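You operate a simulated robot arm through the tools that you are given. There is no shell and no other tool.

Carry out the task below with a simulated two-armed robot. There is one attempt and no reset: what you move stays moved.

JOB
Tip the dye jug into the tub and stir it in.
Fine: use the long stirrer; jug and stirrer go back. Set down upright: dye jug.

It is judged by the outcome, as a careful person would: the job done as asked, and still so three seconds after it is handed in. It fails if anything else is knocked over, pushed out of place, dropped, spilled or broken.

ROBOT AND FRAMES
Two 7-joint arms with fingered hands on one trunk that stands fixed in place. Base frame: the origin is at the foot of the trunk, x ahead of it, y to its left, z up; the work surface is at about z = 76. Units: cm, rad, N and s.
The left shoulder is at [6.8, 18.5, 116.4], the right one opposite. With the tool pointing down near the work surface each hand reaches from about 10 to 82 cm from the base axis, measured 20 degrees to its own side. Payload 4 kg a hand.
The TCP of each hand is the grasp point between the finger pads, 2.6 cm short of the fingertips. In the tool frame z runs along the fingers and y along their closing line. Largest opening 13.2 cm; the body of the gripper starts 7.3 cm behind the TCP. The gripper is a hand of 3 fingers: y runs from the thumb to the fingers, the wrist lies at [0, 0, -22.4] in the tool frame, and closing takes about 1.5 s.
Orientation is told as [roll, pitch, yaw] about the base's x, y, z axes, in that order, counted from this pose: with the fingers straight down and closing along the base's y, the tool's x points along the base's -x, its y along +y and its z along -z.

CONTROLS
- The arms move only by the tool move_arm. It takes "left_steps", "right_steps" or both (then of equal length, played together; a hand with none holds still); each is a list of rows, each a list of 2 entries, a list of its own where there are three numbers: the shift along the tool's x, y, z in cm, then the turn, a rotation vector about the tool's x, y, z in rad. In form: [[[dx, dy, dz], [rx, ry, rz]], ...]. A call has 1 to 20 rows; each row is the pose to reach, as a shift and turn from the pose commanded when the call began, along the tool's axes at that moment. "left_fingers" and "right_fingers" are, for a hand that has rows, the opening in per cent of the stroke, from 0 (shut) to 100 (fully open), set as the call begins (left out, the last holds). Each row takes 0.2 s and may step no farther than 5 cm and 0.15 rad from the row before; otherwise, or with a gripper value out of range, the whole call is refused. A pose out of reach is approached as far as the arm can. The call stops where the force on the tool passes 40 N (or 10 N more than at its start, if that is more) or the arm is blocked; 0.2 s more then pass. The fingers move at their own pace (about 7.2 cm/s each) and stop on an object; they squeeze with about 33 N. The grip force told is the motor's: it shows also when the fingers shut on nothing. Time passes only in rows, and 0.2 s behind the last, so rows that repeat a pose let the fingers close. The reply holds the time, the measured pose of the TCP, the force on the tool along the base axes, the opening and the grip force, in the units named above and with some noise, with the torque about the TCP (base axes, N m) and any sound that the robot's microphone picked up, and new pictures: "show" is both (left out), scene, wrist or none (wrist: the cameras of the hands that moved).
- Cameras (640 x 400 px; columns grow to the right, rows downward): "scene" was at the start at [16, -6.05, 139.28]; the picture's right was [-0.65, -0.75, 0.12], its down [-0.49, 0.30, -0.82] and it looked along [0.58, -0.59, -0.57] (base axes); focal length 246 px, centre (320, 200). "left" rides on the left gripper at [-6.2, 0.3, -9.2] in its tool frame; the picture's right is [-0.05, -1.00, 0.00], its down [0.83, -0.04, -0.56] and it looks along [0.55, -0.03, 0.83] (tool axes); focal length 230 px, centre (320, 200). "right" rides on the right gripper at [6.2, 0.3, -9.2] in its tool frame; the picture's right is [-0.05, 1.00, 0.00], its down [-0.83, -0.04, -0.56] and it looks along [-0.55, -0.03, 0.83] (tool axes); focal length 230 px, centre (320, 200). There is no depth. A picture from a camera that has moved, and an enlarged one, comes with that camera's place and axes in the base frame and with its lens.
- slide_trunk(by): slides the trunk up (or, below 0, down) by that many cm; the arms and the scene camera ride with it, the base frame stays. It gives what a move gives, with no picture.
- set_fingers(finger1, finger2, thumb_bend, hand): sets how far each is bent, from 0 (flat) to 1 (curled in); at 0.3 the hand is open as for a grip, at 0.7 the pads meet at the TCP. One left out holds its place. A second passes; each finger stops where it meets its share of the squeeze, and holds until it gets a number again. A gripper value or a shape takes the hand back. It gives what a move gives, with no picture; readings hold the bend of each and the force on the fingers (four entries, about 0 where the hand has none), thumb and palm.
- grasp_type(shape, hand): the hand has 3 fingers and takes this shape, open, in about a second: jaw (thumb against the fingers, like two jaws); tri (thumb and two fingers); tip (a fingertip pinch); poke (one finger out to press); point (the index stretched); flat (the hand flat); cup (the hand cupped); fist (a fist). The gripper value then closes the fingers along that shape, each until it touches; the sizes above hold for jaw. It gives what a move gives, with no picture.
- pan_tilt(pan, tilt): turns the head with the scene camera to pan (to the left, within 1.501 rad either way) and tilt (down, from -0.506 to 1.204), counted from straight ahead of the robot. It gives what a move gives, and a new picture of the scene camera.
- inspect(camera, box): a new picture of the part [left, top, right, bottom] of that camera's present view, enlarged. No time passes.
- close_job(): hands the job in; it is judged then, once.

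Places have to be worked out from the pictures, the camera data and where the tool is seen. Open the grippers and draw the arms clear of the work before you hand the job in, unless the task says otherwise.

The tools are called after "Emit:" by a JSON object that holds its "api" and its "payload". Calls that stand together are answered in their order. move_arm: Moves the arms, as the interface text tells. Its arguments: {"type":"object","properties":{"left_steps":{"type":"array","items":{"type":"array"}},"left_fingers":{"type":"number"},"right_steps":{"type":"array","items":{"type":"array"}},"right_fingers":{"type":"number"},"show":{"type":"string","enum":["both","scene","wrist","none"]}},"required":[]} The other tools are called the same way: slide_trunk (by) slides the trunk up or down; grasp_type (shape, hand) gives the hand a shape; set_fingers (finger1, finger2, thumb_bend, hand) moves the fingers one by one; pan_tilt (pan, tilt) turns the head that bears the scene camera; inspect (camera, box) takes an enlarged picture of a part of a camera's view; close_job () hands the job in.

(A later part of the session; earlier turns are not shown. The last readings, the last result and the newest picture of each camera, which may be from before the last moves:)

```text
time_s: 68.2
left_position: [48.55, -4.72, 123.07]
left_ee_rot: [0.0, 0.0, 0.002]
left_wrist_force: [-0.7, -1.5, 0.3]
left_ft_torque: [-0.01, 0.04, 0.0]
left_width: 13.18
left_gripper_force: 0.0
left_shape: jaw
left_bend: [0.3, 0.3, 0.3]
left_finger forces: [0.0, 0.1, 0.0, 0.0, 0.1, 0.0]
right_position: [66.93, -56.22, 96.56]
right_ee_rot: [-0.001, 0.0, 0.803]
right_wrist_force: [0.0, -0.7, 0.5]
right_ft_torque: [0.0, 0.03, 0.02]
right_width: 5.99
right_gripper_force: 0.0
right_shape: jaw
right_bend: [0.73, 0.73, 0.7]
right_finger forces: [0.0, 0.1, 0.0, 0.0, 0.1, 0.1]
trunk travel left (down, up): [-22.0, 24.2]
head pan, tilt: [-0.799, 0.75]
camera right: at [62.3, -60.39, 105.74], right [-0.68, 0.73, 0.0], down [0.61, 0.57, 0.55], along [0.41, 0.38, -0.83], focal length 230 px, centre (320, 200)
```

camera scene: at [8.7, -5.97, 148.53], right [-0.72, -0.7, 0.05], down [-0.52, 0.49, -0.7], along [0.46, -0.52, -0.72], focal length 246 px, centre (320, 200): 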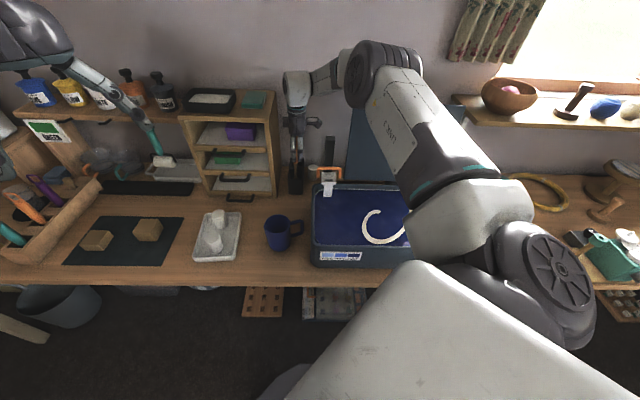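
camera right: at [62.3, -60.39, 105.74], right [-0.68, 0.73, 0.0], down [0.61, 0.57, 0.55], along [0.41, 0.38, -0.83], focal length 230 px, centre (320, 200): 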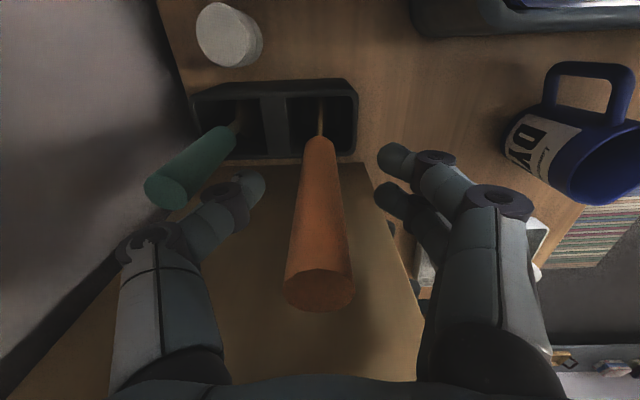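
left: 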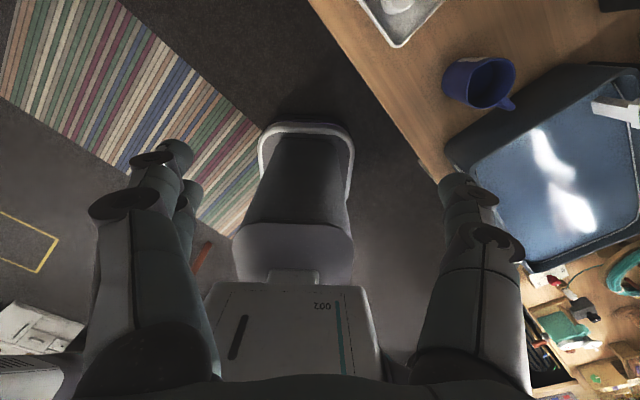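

In position, with the handle centred between thumb and fingers. I close the hand on it.

Emit:
{"api": "move_arm", "payload": {"right_steps": [[[0, 0, 0], [0, 0, 0]], [[0, 0, 0], [0, 0, 0]], [[0, 0, 0], [0, 0, 0]], [[0, 0, 0], [0, 0, 0]], [[0, 0, 0], [0, 0, 0]], [[0, 0, 0], [0, 0, 0]], [[0, 0, 0], [0, 0, 0]]], "right_fingers": 0, "show": "wrist"}}

```text
time_s: 69.8
left_position: [48.68, -4.79, 123.25]
left_ee_rot: [0.0, 0.0, 0.001]
left_wrist_force: [0.0, 0.8, -0.2]
left_ft_torque: [0.01, 0.01, -0.03]
left_width: 13.19
left_gripper_force: 0.1
left_shape: jaw
left_bend: [0.3, 0.3, 0.3]
left_finger forces: [0.0, 0.1, 0.1, 0.0, 0.0, 0.0]
right_position: [66.9, -56.15, 96.68]
right_ee_rot: [0.0, -0.001, 0.803]
right_wrist_force: [-0.5, -0.3, 0.2]
right_ft_torque: [0.02, 0.01, 0.01]
right_width: 1.18
right_gripper_force: 33.0
right_shape: jaw
right_bend: [0.72, 0.72, 0.7]
right_finger forces: [15.4, 15.2, 0.0, 0.0, 29.5, 0.0]
trunk travel left (down, up): [-22.0, 24.2]
head pan, tilt: [-0.799, 0.75]
camera right: at [62.31, -60.41, 105.73], right [-0.68, 0.73, 0.0], down [0.61, 0.57, 0.55], along [0.41, 0.38, -0.83], focal length 230 px, centre (320, 200)
```

right: 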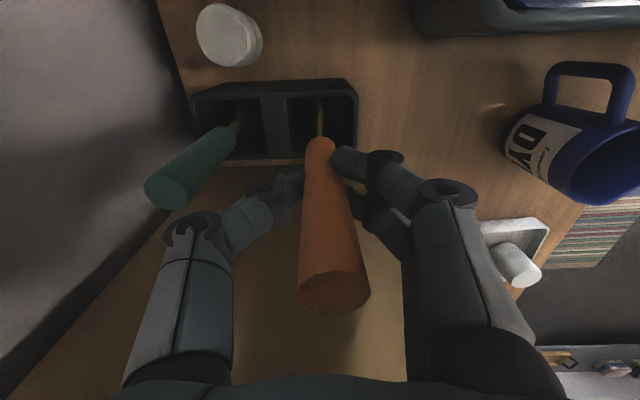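

Gripped (15/15/30 N). I lift straight up, slowly, to draw the stirrer out of the holder.

Emit:
{"api": "move_arm", "payload": {"right_steps": [[[0, 0, -0.5], [0, 0, 0]], [[0, 0, -1.2], [0, 0, 0]], [[0, 0, -2.0], [0, 0, 0]], [[0, 0, -3.0], [0, 0, 0]], [[0, 0, -4.0], [0, 0, 0]], [[0, 0, -5.0], [0, 0, 0]], [[0, 0, -5.0], [0, 0, 0]]], "show": "both"}}

```text
time_s: 71.5
left_position: [48.72, -4.77, 123.12]
left_ee_rot: [0.001, 0.001, -0.001]
left_wrist_force: [0.9, -0.7, 0.5]
left_ft_torque: [0.05, -0.01, -0.04]
left_width: 13.18
left_gripper_force: 0.0
left_shape: jaw
left_bend: [0.3, 0.3, 0.3]
left_finger forces: [0.1, 0.1, 0.1, 0.0, 0.0, 0.0]
right_position: [66.87, -56.25, 101.52]
right_ee_rot: [0.001, 0.0, 0.804]
right_wrist_force: [-0.6, 0.0, -0.4]
right_ft_torque: [0.0, 0.0, 0.02]
right_width: 1.15
right_gripper_force: 32.8
right_shape: jaw
right_bend: [0.72, 0.72, 0.7]
right_finger forces: [15.7, 15.4, 0.1, 0.1, 29.6, 0.0]
trunk travel left (down, up): [-22.0, 24.2]
head pan, tilt: [-0.799, 0.75]
camera scene: at [13.16, -5.99, 139.49], right [-0.71, -0.7, 0.11], down [-0.58, 0.49, -0.65], along [0.4, -0.52, -0.75], focal length 246 px, centre (320, 200)
camera right: at [62.37, -60.44, 110.74], right [-0.68, 0.73, 0.0], down [0.61, 0.57, 0.55], along [0.4, 0.38, -0.83], focal length 230 px, centre (320, 200)
```

scene: 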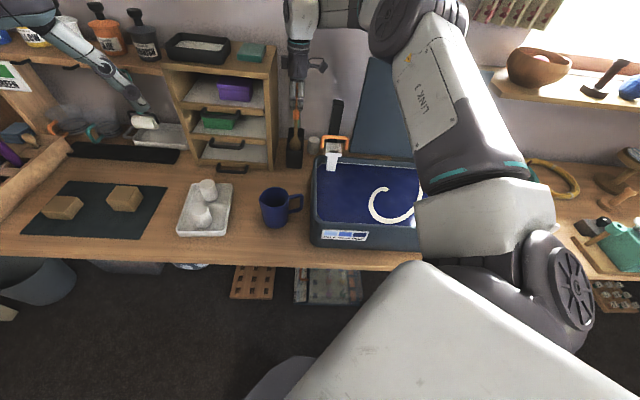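
right: 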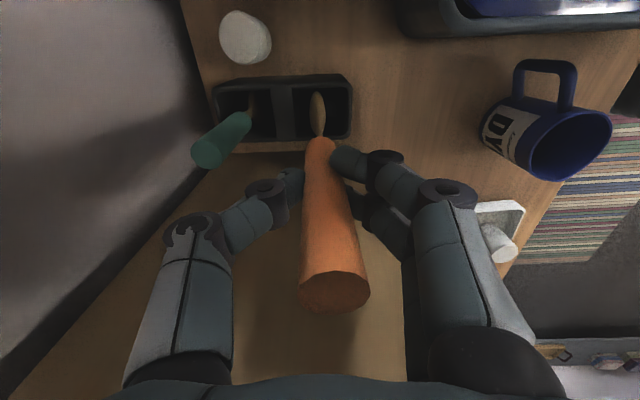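

The stirrer is coming up cleanly. I'll look closer at the blade and its clearance before the next part of the lift.

Emit:
{"api": "inspect", "payload": {"camera": "scene", "box": [250, 70, 350, 190]}}

Emit:
{"api": "inspect", "payload": {"camera": "right", "box": [190, 50, 420, 200]}}

```text
3.33 times, centred on (300, 130) of scene
camera zoom: at [13.16, -5.99, 139.49], right [-0.71, -0.7, 0.11], down [-0.58, 0.49, -0.65], along [0.4, -0.52, -0.75], focal length 820 px, centre (387, 433)
```

zoom: 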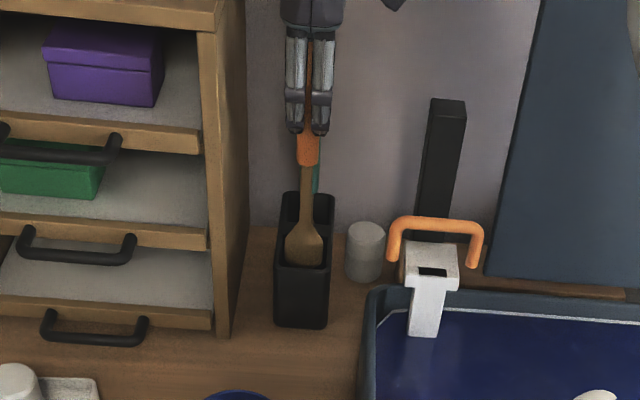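

```text
2.67 times, centred on (305, 125) of right
camera zoom: at [62.37, -60.44, 110.74], right [-0.68, 0.73, 0.0], down [0.61, 0.57, 0.55], along [0.4, 0.38, -0.83], focal length 614 px, centre (360, 400)
```

zoom: 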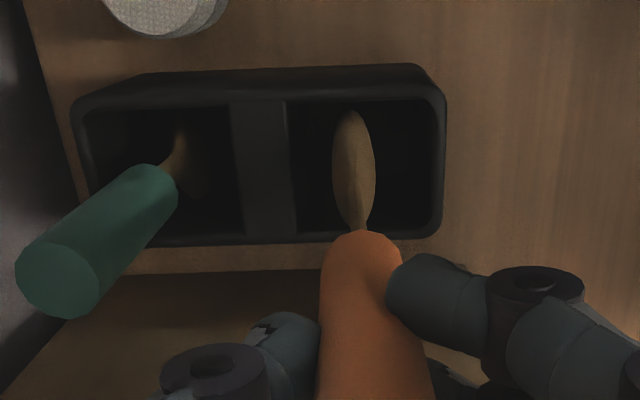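

The blade is a flat paddle about 3.5 cm wide lying along the holder's width, so re-insertion will need the same x, y and yaw (66.9, -56.2, 0.803). I continue the straight lift until the tip is above the holder.

Emit:
{"api": "move_arm", "payload": {"right_steps": [[[0, 0, -1.0], [0, 0, 0]], [[0, 0, -2.2], [0, 0, 0]], [[0, 0, -3.4], [0, 0, 0]], [[0, 0, -4.6], [0, 0, 0]], [[0, 0, -5.8], [0, 0, 0]], [[0, 0, -6.8], [0, 0, 0]], [[0, 0, -7.0], [0, 0, 0]], [[0, 0, -7.0], [0, 0, 0]]], "show": "both"}}

Emit:
{"api": "inspect", "payload": {"camera": "scene", "box": [250, 70, 350, 190]}}

```text
time_s: 73.2
left_position: [48.65, -4.57, 123.11]
left_ee_rot: [-0.001, -0.002, 0.001]
left_wrist_force: [-0.4, 0.7, -0.6]
left_ft_torque: [0.0, -0.01, 0.02]
left_width: 13.19
left_gripper_force: 0.1
left_shape: jaw
left_bend: [0.3, 0.3, 0.3]
left_finger forces: [0.1, 0.1, 0.0, 0.0, 0.0, 0.1]
right_position: [66.84, -56.06, 108.55]
right_ee_rot: [0.0, 0.003, 0.803]
right_wrist_force: [-0.2, 0.4, -0.9]
right_ft_torque: [0.04, -0.03, 0.0]
right_width: 1.15
right_gripper_force: 32.6
right_shape: jaw
right_bend: [0.72, 0.72, 0.7]
right_finger forces: [16.0, 15.7, 0.0, 0.0, 29.6, 0.0]
trunk travel left (down, up): [-22.0, 24.2]
head pan, tilt: [-0.799, 0.75]
camera scene: at [13.15, -5.97, 139.49], right [-0.71, -0.7, 0.11], down [-0.58, 0.49, -0.65], along [0.4, -0.52, -0.75], focal length 246 px, centre (320, 200)
camera right: at [62.35, -60.41, 117.74], right [-0.68, 0.73, 0.0], down [0.61, 0.57, 0.55], along [0.4, 0.38, -0.83], focal length 230 px, centre (320, 200)
```

scene: 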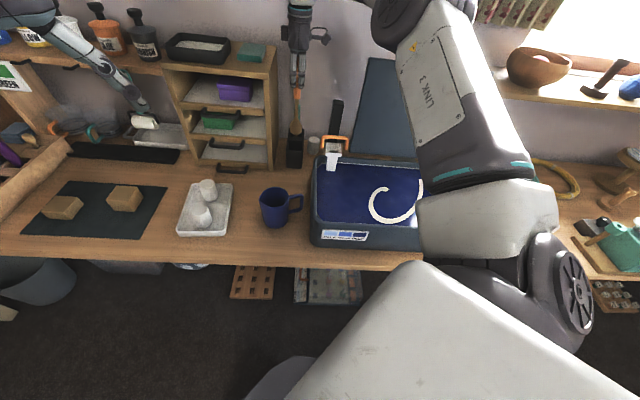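
right: 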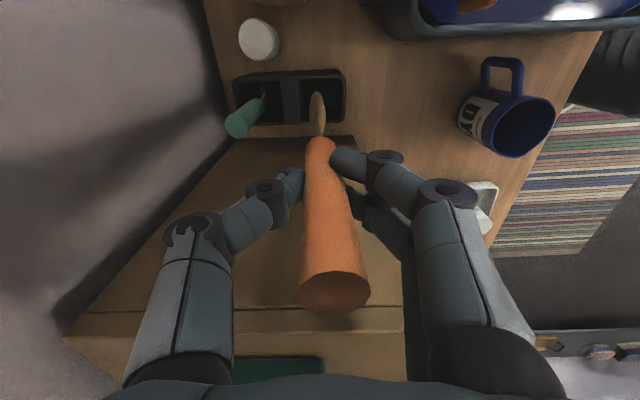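

```text
3.33 times, centred on (300, 130) of scene
camera zoom: at [13.15, -5.97, 139.49], right [-0.71, -0.7, 0.11], down [-0.58, 0.49, -0.65], along [0.4, -0.52, -0.75], focal length 820 px, centre (387, 433)
```

zoom: 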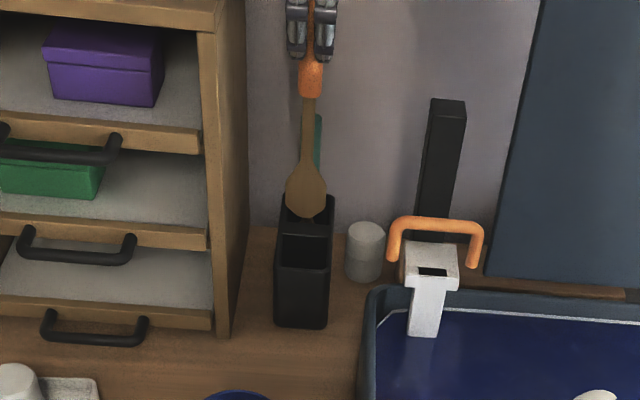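

The tip is at z≈88.5, fully clear of the holder, and the tip sits 20 cm below the TCP. I pull it toward the front, away from the holder and bracket, while rising a bit more.

Emit:
{"api": "move_arm", "payload": {"right_steps": [[[0, 0.5, -0.3], [0, 0, 0]], [[0, 1.5, -0.8], [0, 0, 0]], [[0, 3.0, -1.5], [0, 0, 0]], [[0, 5.0, -2.5], [0, 0, 0]], [[0, 7.0, -3.5], [0, 0, 0]], [[0, 9.0, -4.5], [0, 0, 0]], [[0, 10.5, -5.5], [0, 0, 0]], [[0, 11.5, -6.2], [0, 0, 0]], [[0, 12.0, -6.5], [0, 0, 0]], [[0, 12.0, -6.5], [0, 0, 0]]], "show": "both"}}

```text
time_s: 75.5
left_position: [48.78, -4.84, 123.13]
left_ee_rot: [0.0, 0.0, -0.002]
left_wrist_force: [0.1, 0.5, 1.0]
left_ft_torque: [0.04, -0.02, 0.02]
left_width: 13.17
left_gripper_force: 0.2
left_shape: jaw
left_bend: [0.3, 0.3, 0.3]
left_finger forces: [0.0, 0.1, 0.0, 0.1, 0.1, 0.1]
right_position: [58.33, -47.9, 115.02]
right_ee_rot: [0.002, -0.001, 0.804]
right_wrist_force: [-0.6, -0.1, -0.6]
right_ft_torque: [-0.01, -0.02, 0.0]
right_width: 1.16
right_gripper_force: 33.1
right_shape: jaw
right_bend: [0.72, 0.72, 0.7]
right_finger forces: [16.2, 15.8, 0.0, 0.1, 29.4, 0.1]
trunk travel left (down, up): [-22.0, 24.2]
head pan, tilt: [-0.799, 0.75]
camera scene: at [13.15, -5.98, 139.49], right [-0.71, -0.7, 0.11], down [-0.58, 0.49, -0.65], along [0.4, -0.52, -0.75], focal length 246 px, centre (320, 200)
camera right: at [53.74, -52.11, 124.19], right [-0.68, 0.73, 0.0], down [0.61, 0.57, 0.55], along [0.4, 0.38, -0.83], focal length 230 px, centre (320, 200)
```

scene: 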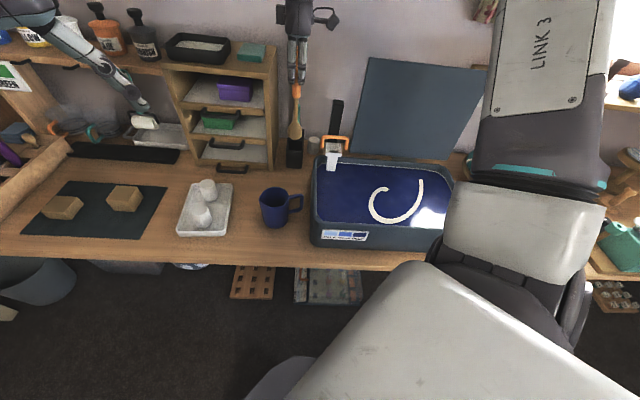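
right: 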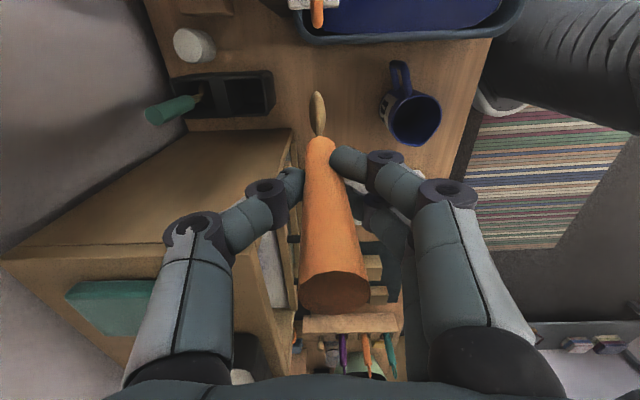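

Tip at z≈95, clear of everything. I carry the stirrer around the bracket and over the middle of the tub.

Emit:
{"api": "move_arm", "payload": {"right_steps": [[[1.0, 1.3, 0], [0, 0, 0]], [[2.8, 3.7, 0], [0, 0, 0]], [[4.8, 6.3, 0], [0, 0, 0]], [[6.6, 8.7, 0], [0, 0, 0]], [[8.8, 9.9, 0], [0, 0, 0]], [[11.6, 10.1, 0], [0, 0, 0]], [[14.8, 10.3, 0], [0, 0, 0]], [[18.0, 10.5, 0], [0, 0, 0]], [[21.2, 10.8, 0], [0, 0, 0]], [[24.2, 11.0, 0], [0, 0, 0]], [[26.4, 11.2, 0], [0, 0, 0]], [[27.6, 11.3, 0], [0, 0, 0]], [[27.7, 11.3, 0], [0, 0, 0]]], "show": "both"}}

```text
time_s: 78.2
left_position: [48.67, -4.84, 123.12]
left_ee_rot: [-0.001, 0.0, 0.001]
left_wrist_force: [-0.4, 0.1, 0.0]
left_ft_torque: [0.02, -0.02, 0.0]
left_width: 13.21
left_gripper_force: 0.1
left_shape: jaw
left_bend: [0.3, 0.3, 0.3]
left_finger forces: [0.0, 0.0, 0.0, 0.0, 0.1, 0.1]
right_position: [30.91, -59.95, 115.08]
right_ee_rot: [0.0, 0.001, 0.804]
right_wrist_force: [-0.7, 0.3, -0.3]
right_ft_torque: [0.04, -0.01, 0.01]
right_width: 1.16
right_gripper_force: 33.0
right_shape: jaw
right_bend: [0.72, 0.72, 0.7]
right_finger forces: [16.7, 16.1, 0.1, 0.0, 29.5, 0.0]
trunk travel left (down, up): [-22.0, 24.2]
head pan, tilt: [-0.799, 0.75]
camera scene: at [13.14, -5.97, 139.49], right [-0.71, -0.7, 0.11], down [-0.58, 0.49, -0.65], along [0.4, -0.52, -0.75], focal length 246 px, centre (320, 200)
camera right: at [26.33, -64.23, 124.24], right [-0.68, 0.73, 0.0], down [0.61, 0.57, 0.55], along [0.41, 0.38, -0.83], focal length 230 px, centre (320, 200)
```

scene: 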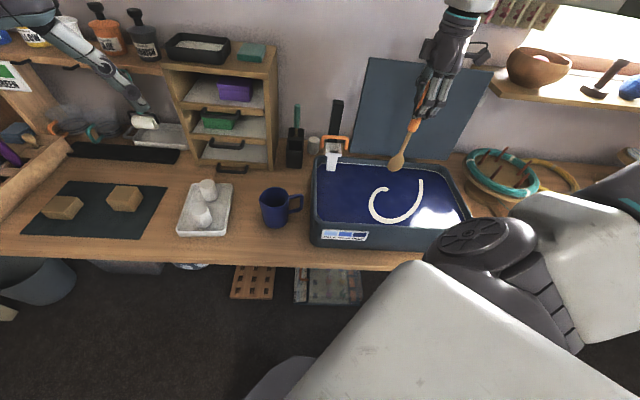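
right: 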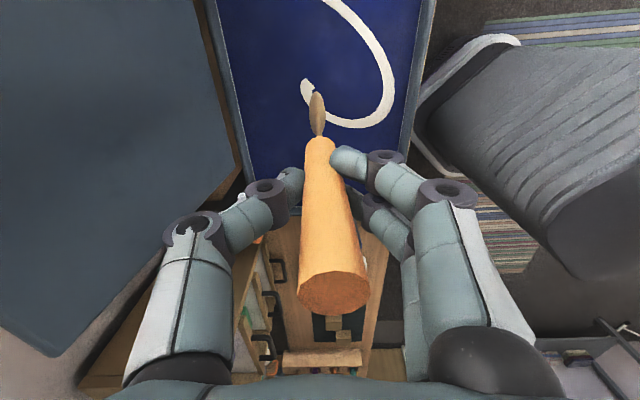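

The stirrer hangs over the middle of the tub with its tip around z = 95. I lower it gently into the bath to a tip height of about 80, watching the force for the tub floor.

Emit:
{"api": "move_arm", "payload": {"right_steps": [[[0, 0, 1.0], [0, 0, 0]], [[0, 0, 2.5], [0, 0, 0]], [[0, 0, 4.5], [0, 0, 0]], [[0, 0, 6.0], [0, 0, 0]], [[0, 0, 7.2], [0, 0, 0]], [[0, 0, 8.4], [0, 0, 0]], [[0, 0, 9.6], [0, 0, 0]], [[0, 0, 10.8], [0, 0, 0]], [[0, 0, 12.0], [0, 0, 0]], [[0, 0, 13.0], [0, 0, 0]], [[0, 0, 14.0], [0, 0, 0]], [[0, 0, 14.8], [0, 0, 0]], [[0, 0, 15.1], [0, 0, 0]], [[0, 0, 15.1], [0, 0, 0]]], "show": "both"}}

```text
time_s: 81.2
left_position: [48.67, -4.75, 123.27]
left_ee_rot: [0.002, 0.0, 0.001]
left_wrist_force: [-0.1, 0.7, -0.5]
left_ft_torque: [-0.02, 0.01, -0.01]
left_width: 13.18
left_gripper_force: 0.1
left_shape: jaw
left_bend: [0.3, 0.3, 0.3]
left_finger forces: [0.0, 0.1, 0.0, 0.0, 0.0, 0.0]
right_position: [30.87, -59.98, 99.88]
right_ee_rot: [-0.001, 0.0, 0.802]
right_wrist_force: [0.7, 0.7, -0.6]
right_ft_torque: [0.03, 0.01, -0.01]
right_width: 1.16
right_gripper_force: 32.8
right_shape: jaw
right_bend: [0.72, 0.72, 0.7]
right_finger forces: [17.2, 16.8, 0.0, 0.0, 29.4, 0.0]
trunk travel left (down, up): [-22.0, 24.2]
head pan, tilt: [-0.799, 0.75]
camera scene: at [13.12, -5.98, 139.5], right [-0.71, -0.7, 0.11], down [-0.58, 0.49, -0.65], along [0.4, -0.52, -0.75], focal length 246 px, centre (320, 200)
camera right: at [26.31, -64.19, 109.15], right [-0.68, 0.73, 0.0], down [0.61, 0.57, 0.55], along [0.41, 0.38, -0.83], focal length 230 px, centre (320, 200)
```

scene: 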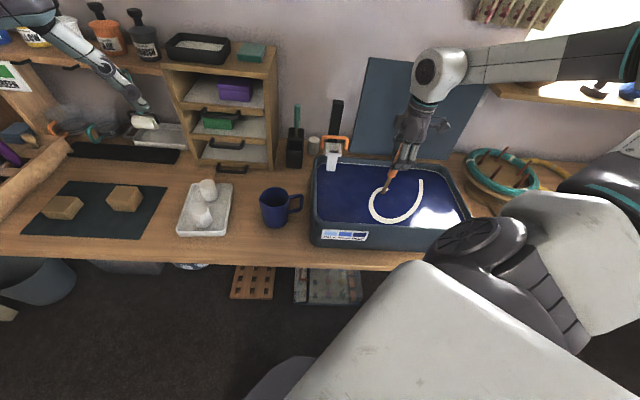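
right: 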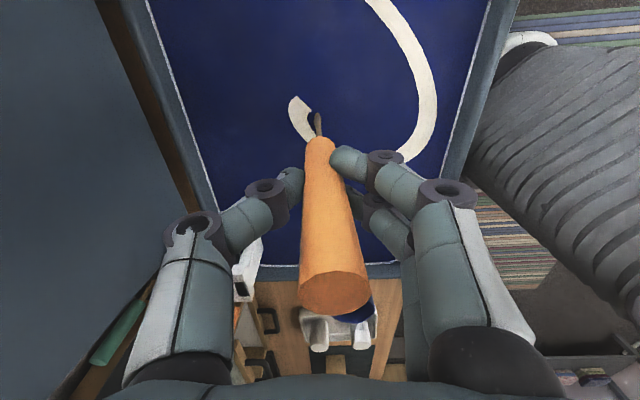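

The blade is in the bath with no floor contact. I stir with a gentle elliptical loop, 16 x 10 cm, well away from the walls and bracket.

Emit:
{"api": "move_arm", "payload": {"right_steps": [[[2.7, 0, 0], [0, 0, 0]], [[5.4, 0, 0], [0, 0, 0]], [[7.9, 0.9, 0], [0, 0, 0]], [[6.9, 2.5, 0], [0, 0, 0]], [[5.1, 3.8, 0], [0, 0, 0]], [[2.7, 4.7, 0], [0, 0, 0]], [[0, 5, 0], [0, 0, 0]], [[-2.7, 4.7, 0], [0, 0, 0]], [[-5.1, 3.8, 0], [0, 0, 0]], [[-6.9, 2.5, 0], [0, 0, 0]], [[-7.9, 0.9, 0], [0, 0, 0]], [[-7.9, -0.9, 0], [0, 0, 0]], [[-6.9, -2.5, 0], [0, 0, 0]], [[-5.1, -3.8, 0], [0, 0, 0]], [[-2.7, -4.7, 0], [0, 0, 0]], [[0, -5, 0], [0, 0, 0]], [[2.7, -4.7, 0], [0, 0, 0]], [[5.1, -3.8, 0], [0, 0, 0]], [[6.9, -2.5, 0], [0, 0, 0]], [[7.9, -0.9, 0], [0, 0, 0]]], "show": "both"}}

```text
time_s: 85.5
left_position: [48.59, -4.76, 123.22]
left_ee_rot: [-0.001, 0.0, 0.0]
left_wrist_force: [-0.8, 0.0, 0.6]
left_ft_torque: [0.0, -0.03, -0.01]
left_width: 13.19
left_gripper_force: 0.1
left_shape: jaw
left_bend: [0.3, 0.3, 0.3]
left_finger forces: [0.0, 0.0, 0.0, 0.0, 0.1, 0.0]
right_position: [25.98, -66.18, 100.07]
right_ee_rot: [-0.001, 0.0, 0.805]
right_wrist_force: [0.2, -0.4, -1.4]
right_ft_torque: [-0.01, -0.01, 0.02]
right_width: 1.14
right_gripper_force: 33.5
right_shape: jaw
right_bend: [0.72, 0.72, 0.7]
right_finger forces: [17.9, 17.4, 0.0, 0.0, 29.3, 0.0]
trunk travel left (down, up): [-22.0, 24.2]
head pan, tilt: [-0.799, 0.75]
camera scene: at [13.05, -5.92, 139.51], right [-0.71, -0.7, 0.11], down [-0.58, 0.49, -0.65], along [0.4, -0.52, -0.75], focal length 246 px, centre (320, 200)
camera right: at [21.38, -70.47, 109.22], right [-0.68, 0.73, 0.0], down [0.61, 0.57, 0.56], along [0.41, 0.38, -0.83], focal length 230 px, centre (320, 200)
```

scene: 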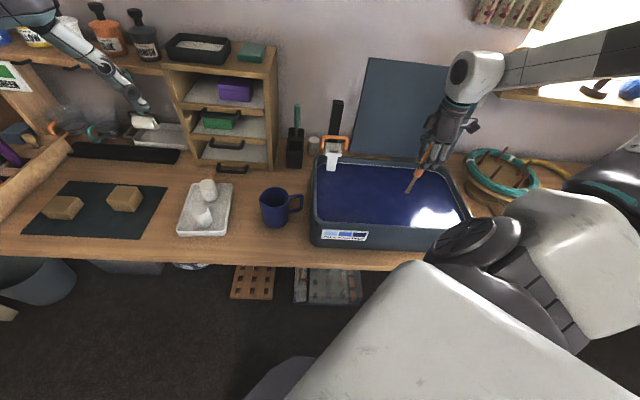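
right: 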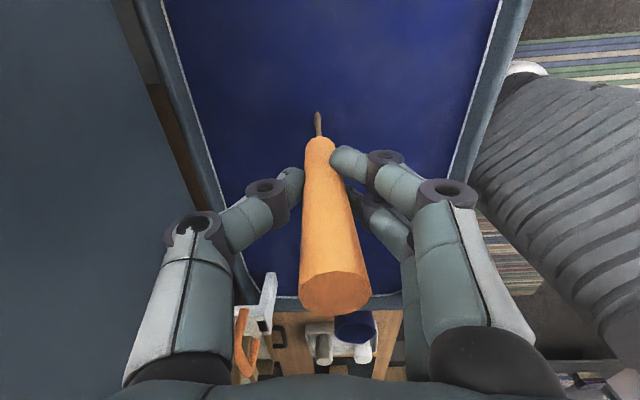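

The white streak is gone and the colour is evening out. I make two more slightly wider loops to be thorough.

Emit:
{"api": "move_arm", "payload": {"right_steps": [[[1.0, 1.9, 0], [0, 0, 0]], [[-0.1, 3.9, 0], [0, 0, 0]], [[-2.1, 5.5, 0], [0, 0, 0]], [[-4.8, 6.5, 0], [0, 0, 0]], [[-7.9, 6.9, 0], [0, 0, 0]], [[-11, 6.5, 0], [0, 0, 0]], [[-13.7, 5.5, 0], [0, 0, 0]], [[-15.7, 3.9, 0], [0, 0, 0]], [[-16.8, 1.9, 0], [0, 0, 0]], [[-16.8, -0.1, 0], [0, 0, 0]], [[-15.7, -2.1, 0], [0, 0, 0]], [[-13.7, -3.7, 0], [0, 0, 0]], [[-11, -4.7, 0], [0, 0, 0]], [[-7.9, -5.1, 0], [0, 0, 0]], [[-4.8, -4.7, 0], [0, 0, 0]], [[-2.1, -3.7, 0], [0, 0, 0]], [[-0.1, -2.1, 0], [0, 0, 0]], [[1.0, -0.1, 0], [0, 0, 0]]], "show": "none"}}

Emit:
{"api": "move_arm", "payload": {"right_steps": [[[0, 2, 0], [0, 0, 0]], [[-1.1, 4, 0], [0, 0, 0]], [[-3.1, 5.6, 0], [0, 0, 0]], [[-5.8, 6.6, 0], [0, 0, 0]], [[-8.9, 7, 0], [0, 0, 0]], [[-12, 6.6, 0], [0, 0, 0]], [[-14.7, 5.6, 0], [0, 0, 0]], [[-16.7, 4, 0], [0, 0, 0]], [[-17.8, 2, 0], [0, 0, 0]], [[-17.8, 0, 0], [0, 0, 0]], [[-16.7, -2, 0], [0, 0, 0]], [[-14.7, -3.6, 0], [0, 0, 0]], [[-12, -4.6, 0], [0, 0, 0]], [[-8.9, -5, 0], [0, 0, 0]], [[-5.8, -4.6, 0], [0, 0, 0]], [[-3.1, -3.6, 0], [0, 0, 0]], [[-1.1, -2, 0], [0, 0, 0]], [[0, 0, 0], [0, 0, 0]]], "show": "both"}}

Emit:
{"api": "inspect", "payload": {"camera": "scene", "box": [300, 140, 490, 260]}}

```text
time_s: 89.2
left_position: [48.67, -4.73, 123.28]
left_ee_rot: [0.0, 0.002, 0.0]
left_wrist_force: [-0.4, 0.2, 0.0]
left_ft_torque: [-0.01, -0.01, 0.02]
left_width: 13.19
left_gripper_force: 0.1
left_shape: jaw
left_bend: [0.3, 0.3, 0.3]
left_finger forces: [0.0, 0.0, 0.0, 0.0, 0.0, 0.0]
right_position: [25.39, -67.01, 99.94]
right_ee_rot: [0.0, 0.0, 0.804]
right_wrist_force: [-0.1, 0.3, 0.2]
right_ft_torque: [-0.03, 0.03, 0.05]
right_width: 1.13
right_gripper_force: 33.1
right_shape: jaw
right_bend: [0.72, 0.72, 0.7]
right_finger forces: [18.1, 17.6, 0.1, 0.0, 29.1, 0.0]
trunk travel left (down, up): [-22.0, 24.2]
head pan, tilt: [-0.799, 0.75]
```

```text
time_s: 93.0
left_position: [48.63, -4.68, 123.12]
left_ee_rot: [0.0, -0.001, 0.001]
left_wrist_force: [0.7, 0.2, -0.3]
left_ft_torque: [-0.02, 0.0, 0.03]
left_width: 13.18
left_gripper_force: 0.1
left_shape: jaw
left_bend: [0.3, 0.3, 0.3]
left_finger forces: [0.0, 0.0, 0.0, 0.0, 0.1, 0.0]
right_position: [25.25, -67.02, 100.08]
right_ee_rot: [0.0, -0.001, 0.803]
right_wrist_force: [1.0, -0.5, -0.8]
right_ft_torque: [-0.03, -0.01, 0.0]
right_width: 1.12
right_gripper_force: 32.6
right_shape: jaw
right_bend: [0.72, 0.72, 0.7]
right_finger forces: [18.2, 17.8, 0.0, 0.1, 29.1, 0.0]
trunk travel left (down, up): [-22.0, 24.2]
head pan, tilt: [-0.799, 0.75]
camera scene: at [13.03, -5.91, 139.51], right [-0.71, -0.7, 0.11], down [-0.58, 0.49, -0.65], along [0.4, -0.52, -0.75], focal length 246 px, centre (320, 200)
camera right: at [20.73, -71.22, 109.2], right [-0.68, 0.73, 0.0], down [0.61, 0.57, 0.56], along [0.41, 0.38, -0.83], focal length 230 px, centre (320, 200)
```

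scene: 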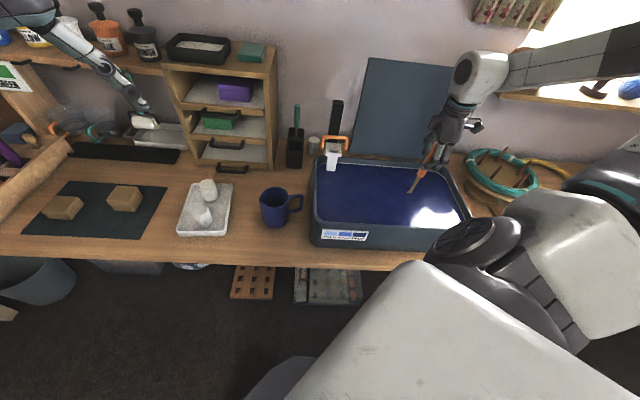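
right: 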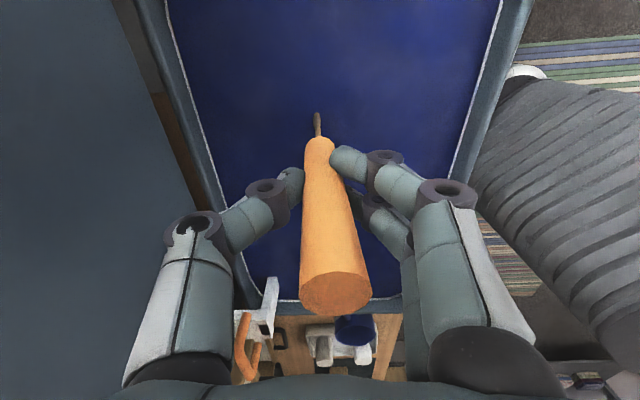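

```text
3.33 times, centred on (395, 200) of scene
camera zoom: at [13.03, -5.91, 139.51], right [-0.71, -0.7, 0.11], down [-0.58, 0.49, -0.65], along [0.4, -0.52, -0.75], focal length 820 px, centre (70, 200)
```

zoom: 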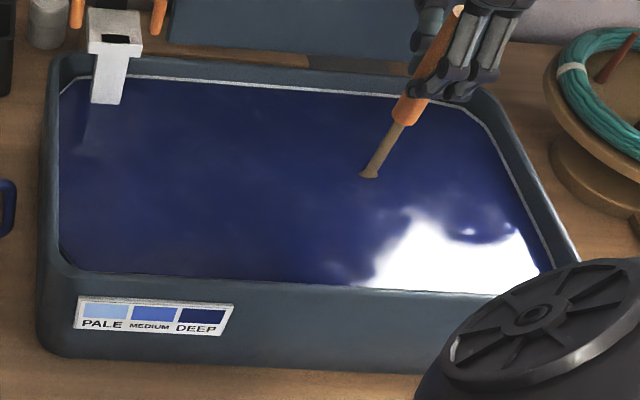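

The bath looks evenly coloured. I add two more loops so the dye is certainly mixed right through.

Emit:
{"api": "move_arm", "payload": {"right_steps": [[[0, 2, 0], [0, 0, 0]], [[-1.1, 4, 0], [0, 0, 0]], [[-3.1, 5.6, 0], [0, 0, 0]], [[-5.8, 6.6, 0], [0, 0, 0]], [[-8.9, 7, 0], [0, 0, 0]], [[-12, 6.6, 0], [0, 0, 0]], [[-14.7, 5.6, 0], [0, 0, 0]], [[-16.7, 4, 0], [0, 0, 0]], [[-17.8, 2, 0], [0, 0, 0]], [[-17.8, 0, 0], [0, 0, 0]], [[-16.7, -2, 0], [0, 0, 0]], [[-14.7, -3.6, 0], [0, 0, 0]], [[-12, -4.6, 0], [0, 0, 0]], [[-8.9, -5, 0], [0, 0, 0]], [[-5.8, -4.6, 0], [0, 0, 0]], [[-3.1, -3.6, 0], [0, 0, 0]], [[-1.1, -2, 0], [0, 0, 0]], [[0, 0, 0], [0, 0, 0]]], "show": "none"}}

Emit:
{"api": "move_arm", "payload": {"right_steps": [[[0, 2, 0], [0, 0, 0]], [[-1.1, 4, 0], [0, 0, 0]], [[-3.1, 5.6, 0], [0, 0, 0]], [[-5.8, 6.6, 0], [0, 0, 0]], [[-8.9, 7, 0], [0, 0, 0]], [[-12, 6.6, 0], [0, 0, 0]], [[-14.7, 5.6, 0], [0, 0, 0]], [[-16.7, 4, 0], [0, 0, 0]], [[-17.8, 2, 0], [0, 0, 0]], [[-17.8, 0, 0], [0, 0, 0]], [[-16.7, -2, 0], [0, 0, 0]], [[-14.7, -3.6, 0], [0, 0, 0]], [[-12, -4.6, 0], [0, 0, 0]], [[-8.9, -4, 0], [0, 0, 0]], [[-8.9, -1.5, 0], [0, 0, 0]], [[-8.9, 0.5, 0], [0, 0, 0]], [[-8.9, 1, 0], [0, 0, 0]], [[-8.9, 1, 0], [0, 0, 0]]], "show": "both"}}

```text
time_s: 96.8
left_position: [48.59, -4.75, 123.2]
left_ee_rot: [0.001, 0.001, -0.001]
left_wrist_force: [0.1, 1.0, -0.4]
left_ft_torque: [-0.02, -0.01, 0.0]
left_width: 13.19
left_gripper_force: 0.1
left_shape: jaw
left_bend: [0.3, 0.3, 0.3]
left_finger forces: [0.1, 0.1, 0.0, 0.0, 0.0, 0.0]
right_position: [25.37, -66.92, 100.07]
right_ee_rot: [-0.001, -0.001, 0.802]
right_wrist_force: [-0.5, -0.1, 0.4]
right_ft_torque: [0.02, 0.0, -0.01]
right_width: 1.12
right_gripper_force: 33.6
right_shape: jaw
right_bend: [0.72, 0.72, 0.7]
right_finger forces: [18.5, 17.9, 0.1, 0.0, 29.1, 0.1]
trunk travel left (down, up): [-22.0, 24.2]
head pan, tilt: [-0.799, 0.75]
```

```text
time_s: 100.7
left_position: [48.78, -4.71, 123.18]
left_ee_rot: [0.0, -0.001, 0.001]
left_wrist_force: [-0.1, 1.0, 0.1]
left_ft_torque: [0.0, -0.01, -0.03]
left_width: 13.18
left_gripper_force: 0.0
left_shape: jaw
left_bend: [0.3, 0.3, 0.3]
left_finger forces: [0.0, 0.1, 0.1, 0.1, 0.0, 0.1]
right_position: [30.84, -59.97, 99.78]
right_ee_rot: [0.001, 0.001, 0.803]
right_wrist_force: [-0.7, -0.4, 0.4]
right_ft_torque: [0.03, 0.03, -0.04]
right_width: 1.12
right_gripper_force: 33.3
right_shape: jaw
right_bend: [0.72, 0.72, 0.7]
right_finger forces: [18.3, 17.9, 0.0, 0.1, 29.0, 0.0]
trunk travel left (down, up): [-22.0, 24.2]
head pan, tilt: [-0.799, 0.75]
camera scene: at [13.14, -5.96, 139.49], right [-0.71, -0.7, 0.11], down [-0.58, 0.49, -0.65], along [0.4, -0.52, -0.75], focal length 246 px, centre (320, 200)
camera right: at [26.29, -64.15, 109.16], right [-0.68, 0.73, 0.0], down [0.61, 0.57, 0.55], along [0.41, 0.38, -0.83], focal length 230 px, centre (320, 200)
```

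scene: 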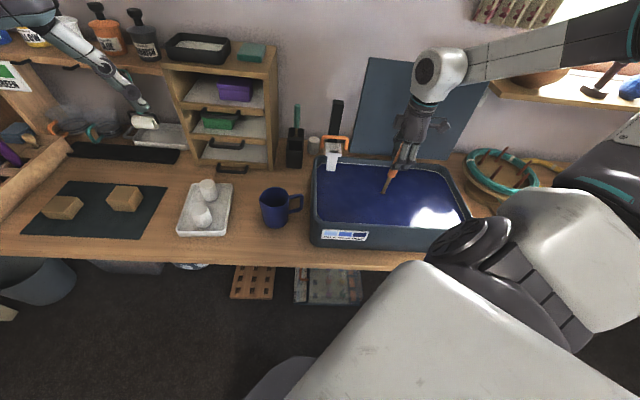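
right: 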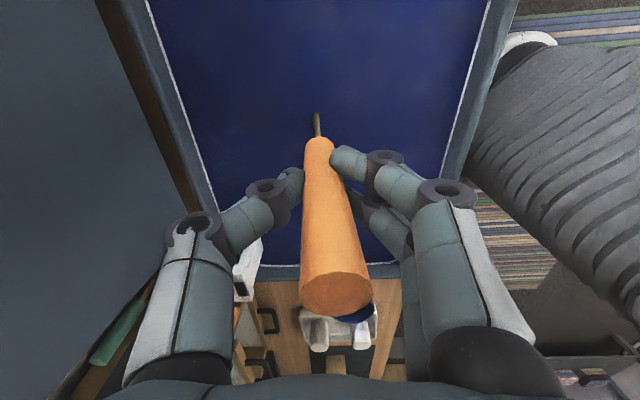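

Mixed evenly, and the stirrer is still held the same way. I lift it out and let it drip over the tub for a couple of seconds.

Emit:
{"api": "move_arm", "payload": {"right_steps": [[[0, 0, -0.8], [0, 0, 0]], [[0, 0, -2.0], [0, 0, 0]], [[0, 0, -3.4], [0, 0, 0]], [[0, 0, -4.8], [0, 0, 0]], [[0, 0, -6.2], [0, 0, 0]], [[0, 0, -7.6], [0, 0, 0]], [[0, 0, -9.0], [0, 0, 0]], [[0, 0, -10.4], [0, 0, 0]], [[0, 0, -11.8], [0, 0, 0]], [[0, 0, -13.2], [0, 0, 0]], [[0, 0, -14.4], [0, 0, 0]], [[0, 0, -15.2], [0, 0, 0]], [[0, 0, -15.2], [0, 0, 0]], [[0, 0, -15.2], [0, 0, 0]], [[0, 0, -15.2], [0, 0, 0]], [[0, 0, -15.2], [0, 0, 0]], [[0, 0, -15.2], [0, 0, 0]], [[0, 0, -15.2], [0, 0, 0]], [[0, 0, -15.2], [0, 0, 0]], [[0, 0, -15.2], [0, 0, 0]]], "show": "both"}}

Emit:
{"api": "inspect", "payload": {"camera": "scene", "box": [300, 70, 480, 250]}}

Emit:
{"api": "inspect", "payload": {"camera": "right", "box": [240, 60, 400, 160]}}

```text
time_s: 104.8
left_position: [48.68, -4.8, 123.3]
left_ee_rot: [0.0, 0.0, 0.001]
left_wrist_force: [-0.4, -0.2, -0.5]
left_ft_torque: [-0.02, 0.0, 0.01]
left_width: 13.17
left_gripper_force: 0.0
left_shape: jaw
left_bend: [0.3, 0.3, 0.3]
left_finger forces: [0.0, 0.0, 0.1, 0.0, 0.1, 0.0]
right_position: [30.81, -59.92, 115.3]
right_ee_rot: [0.002, 0.0, 0.804]
right_wrist_force: [0.4, 0.5, -0.1]
right_ft_torque: [0.0, -0.02, 0.01]
right_width: 1.14
right_gripper_force: 33.0
right_shape: jaw
right_bend: [0.72, 0.72, 0.7]
right_finger forces: [18.6, 18.1, 0.0, 0.0, 28.9, 0.0]
trunk travel left (down, up): [-22.0, 24.2]
head pan, tilt: [-0.799, 0.75]
camera scene: at [13.12, -5.97, 139.5], right [-0.71, -0.7, 0.11], down [-0.58, 0.49, -0.65], along [0.4, -0.52, -0.75], focal length 246 px, centre (320, 200)
camera right: at [26.34, -64.17, 124.39], right [-0.68, 0.73, 0.0], down [0.61, 0.57, 0.55], along [0.41, 0.38, -0.83], focal length 230 px, centre (320, 200)
```

scene: 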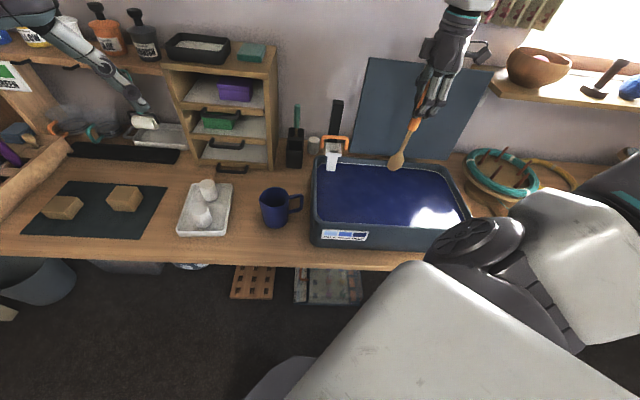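
right: 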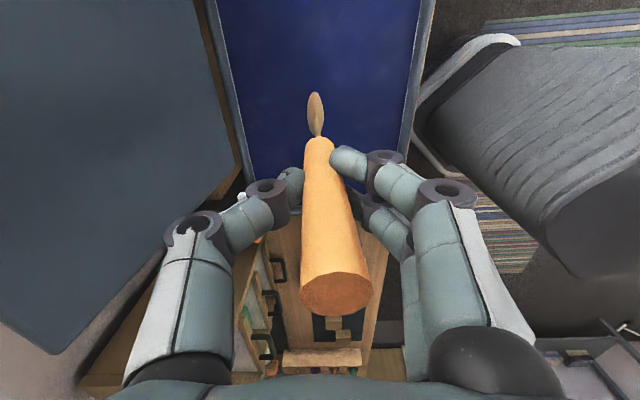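

```text
2.22 times, centred on (390, 160) of scene
camera zoom: at [13.12, -5.97, 139.5], right [-0.71, -0.7, 0.11], down [-0.58, 0.49, -0.65], along [0.4, -0.52, -0.75], focal length 547 px, centre (164, 289)
```

zoom: 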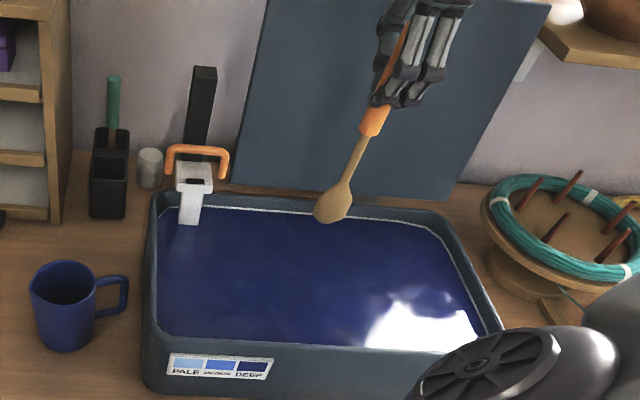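

```text
4.00 times, centred on (320, 110) of right
camera zoom: at [26.34, -64.17, 124.39], right [-0.68, 0.73, 0.0], down [0.61, 0.57, 0.55], along [0.41, 0.38, -0.83], focal length 920 px, centre (320, 560)
```

zoom: 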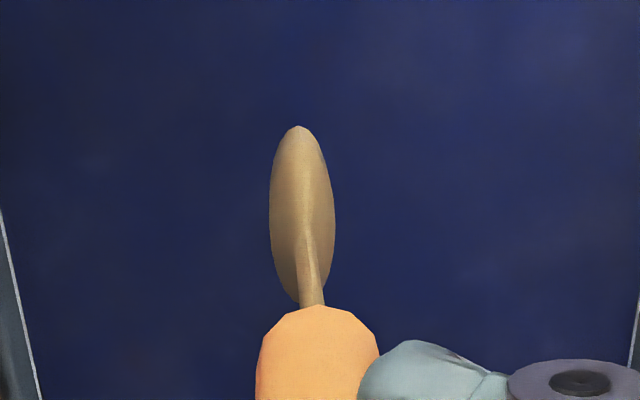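

No drips, and the stirrer hasn't shifted in the grip. I retrace the same path back around the bracket toward the holder.

Emit:
{"api": "move_arm", "payload": {"right_steps": [[[-1.0, -0.1, 0], [0, 0, 0]], [[-3.3, -0.3, 0], [0, 0, 0]], [[-6.3, -0.5, 0], [0, 0, 0]], [[-9.5, -0.8, 0], [0, 0, 0]], [[-12.7, -1.0, 0], [0, 0, 0]], [[-15.9, -1.2, 0], [0, 0, 0]], [[-18.7, -1.4, 0], [0, 0, 0]], [[-21.1, -2.6, 0], [0, 0, 0]], [[-22.9, -5.0, 0], [0, 0, 0]], [[-24.9, -7.6, 0], [0, 0, 0]], [[-26.6, -9.9, 0], [0, 0, 0]], [[-27.6, -11.2, 0], [0, 0, 0]], [[-27.6, -11.2, 0], [0, 0, 0]]], "show": "scene"}}

```text
time_s: 107.7
left_position: [48.68, -4.78, 123.33]
left_ee_rot: [-0.001, 0.0, 0.0]
left_wrist_force: [-0.3, -1.2, 0.1]
left_ft_torque: [0.0, -0.03, 0.04]
left_width: 13.2
left_gripper_force: 0.1
left_shape: jaw
left_bend: [0.3, 0.3, 0.3]
left_finger forces: [0.0, 0.0, 0.0, 0.0, 0.0, 0.0]
right_position: [58.05, -47.78, 115.21]
right_ee_rot: [-0.001, 0.0, 0.803]
right_wrist_force: [-1.0, 0.3, -0.3]
right_ft_torque: [-0.01, -0.05, 0.0]
right_width: 1.14
right_gripper_force: 32.6
right_shape: jaw
right_bend: [0.72, 0.72, 0.7]
right_finger forces: [18.6, 17.8, 0.1, 0.0, 28.9, 0.0]
trunk travel left (down, up): [-22.0, 24.2]
head pan, tilt: [-0.799, 0.75]
camera scene: at [13.09, -5.97, 139.5], right [-0.71, -0.7, 0.11], down [-0.58, 0.49, -0.65], along [0.4, -0.52, -0.75], focal length 246 px, centre (320, 200)
```

scene: 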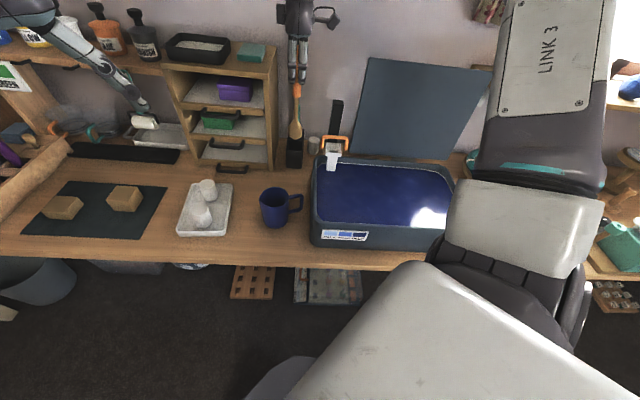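

Back in front of the holder. I return to the point directly above the front compartment, at the same height where the tip cleared it on the way out.

Emit:
{"api": "move_arm", "payload": {"right_steps": [[[0, -1.0, 0.4], [0, 0, 0]], [[0, -3.0, 1.2], [0, 0, 0]], [[0, -5.2, 2.2], [0, 0, 0]], [[0, -7.4, 3.4], [0, 0, 0]], [[-0.1, -9.4, 4.6], [0, 0, 0]], [[-0.1, -11.0, 5.6], [0, 0, 0]], [[-0.1, -11.9, 6.1], [0, 0, 0]], [[-0.1, -12.16, 6.4], [0, 0, 0]], [[-0.1, -12.16, 6.4], [0, 0, 0]], [[-0.1, -12.16, 6.4], [0, 0, 0]]], "show": "both"}}

Emit:
{"api": "inspect", "payload": {"camera": "scene", "box": [250, 70, 350, 190]}}

Emit:
{"api": "inspect", "payload": {"camera": "right", "box": [210, 50, 410, 175]}}

```text
time_s: 109.8
left_position: [48.8, -4.74, 123.18]
left_ee_rot: [0.0, 0.0, 0.001]
left_wrist_force: [-0.4, -0.5, -0.1]
left_ft_torque: [-0.03, -0.04, 0.0]
left_width: 13.2
left_gripper_force: 0.1
left_shape: jaw
left_bend: [0.3, 0.3, 0.3]
left_finger forces: [0.1, 0.0, 0.0, 0.1, 0.0, 0.1]
right_position: [66.9, -56.25, 108.68]
right_ee_rot: [0.0, 0.003, 0.804]
right_wrist_force: [-0.1, 1.0, -0.2]
right_ft_torque: [-0.02, 0.01, 0.01]
right_width: 1.09
right_gripper_force: 33.3
right_shape: jaw
right_bend: [0.72, 0.72, 0.7]
right_finger forces: [18.6, 17.7, 0.0, 0.1, 28.8, 0.1]
trunk travel left (down, up): [-22.0, 24.2]
head pan, tilt: [-0.799, 0.75]
camera scene: at [13.15, -5.97, 139.49], right [-0.71, -0.7, 0.11], down [-0.58, 0.49, -0.65], along [0.4, -0.52, -0.75], focal length 246 px, centre (320, 200)
camera right: at [62.43, -60.45, 117.91], right [-0.68, 0.73, 0.0], down [0.61, 0.57, 0.55], along [0.4, 0.38, -0.83], focal length 230 px, centre (320, 200)
```

scene: 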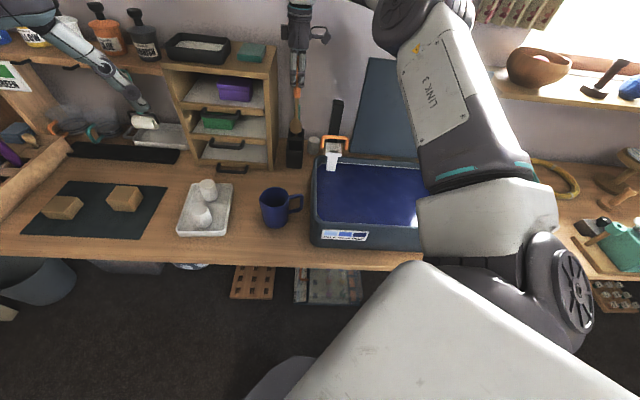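
right: 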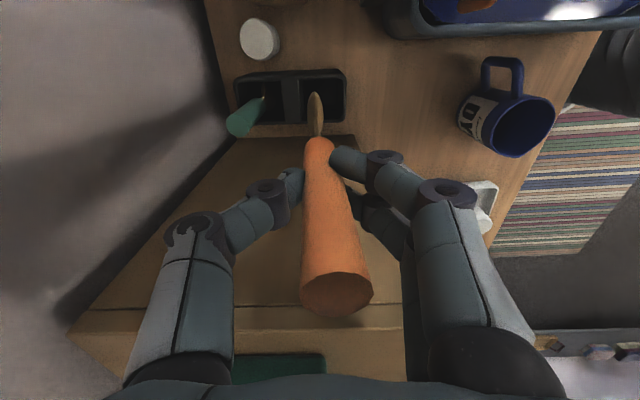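

```text
3.33 times, centred on (300, 130) of scene
camera zoom: at [13.15, -5.97, 139.49], right [-0.71, -0.7, 0.11], down [-0.58, 0.49, -0.65], along [0.4, -0.52, -0.75], focal length 820 px, centre (387, 433)
```

zoom: 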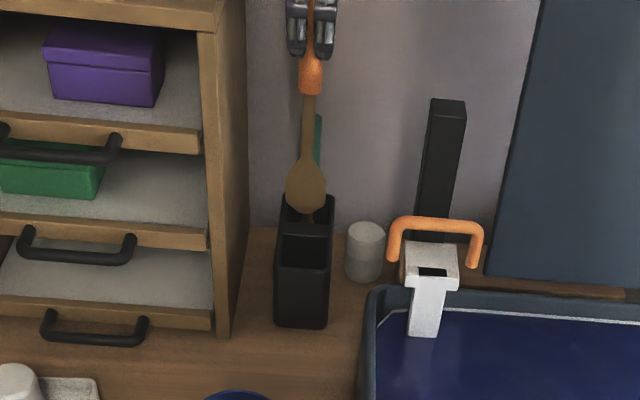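

```text
3.20 times, centred on (310, 112) of right
camera zoom: at [62.43, -60.45, 117.91], right [-0.68, 0.73, 0.0], down [0.61, 0.57, 0.55], along [0.4, 0.38, -0.83], focal length 736 px, centre (352, 480)
```

zoom: 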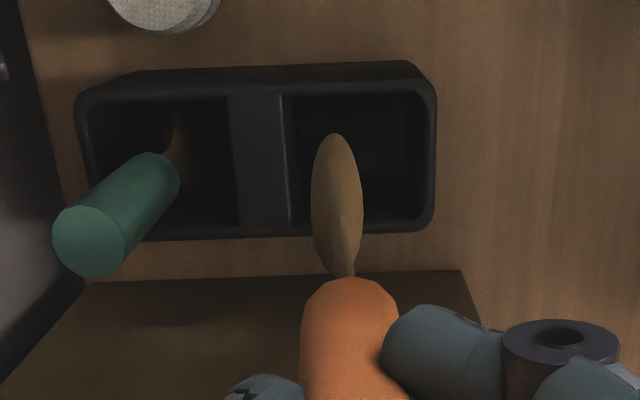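

The blade is above the front compartment. I'll zoom further to check its side-to-side centring, since that is the tight direction.

Emit:
{"api": "inspect", "payload": {"camera": "right", "box": [270, 60, 360, 140]}}

Emit:
{"api": "inspect", "payload": {"camera": "scene", "box": [275, 110, 315, 170]}}

```text
5.00 times, centred on (315, 100) of right
camera zoom: at [62.43, -60.45, 117.91], right [-0.68, 0.73, 0.0], down [0.61, 0.57, 0.55], along [0.4, 0.38, -0.83], focal length 1150 px, centre (345, 700)
```

zoom: 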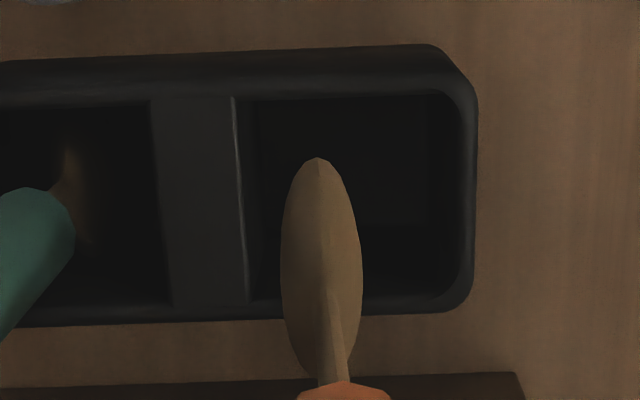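

```text
6.67 times, centred on (295, 140) of scene
camera zoom: at [13.15, -5.97, 139.49], right [-0.71, -0.7, 0.11], down [-0.58, 0.49, -0.65], along [0.4, -0.52, -0.75], focal length 1641 px, centre (487, 600)
```

zoom: 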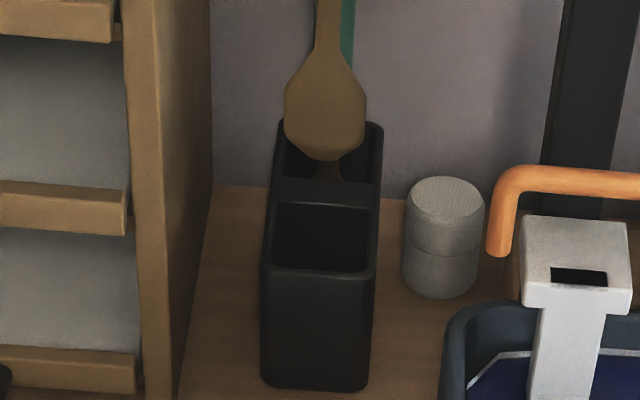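

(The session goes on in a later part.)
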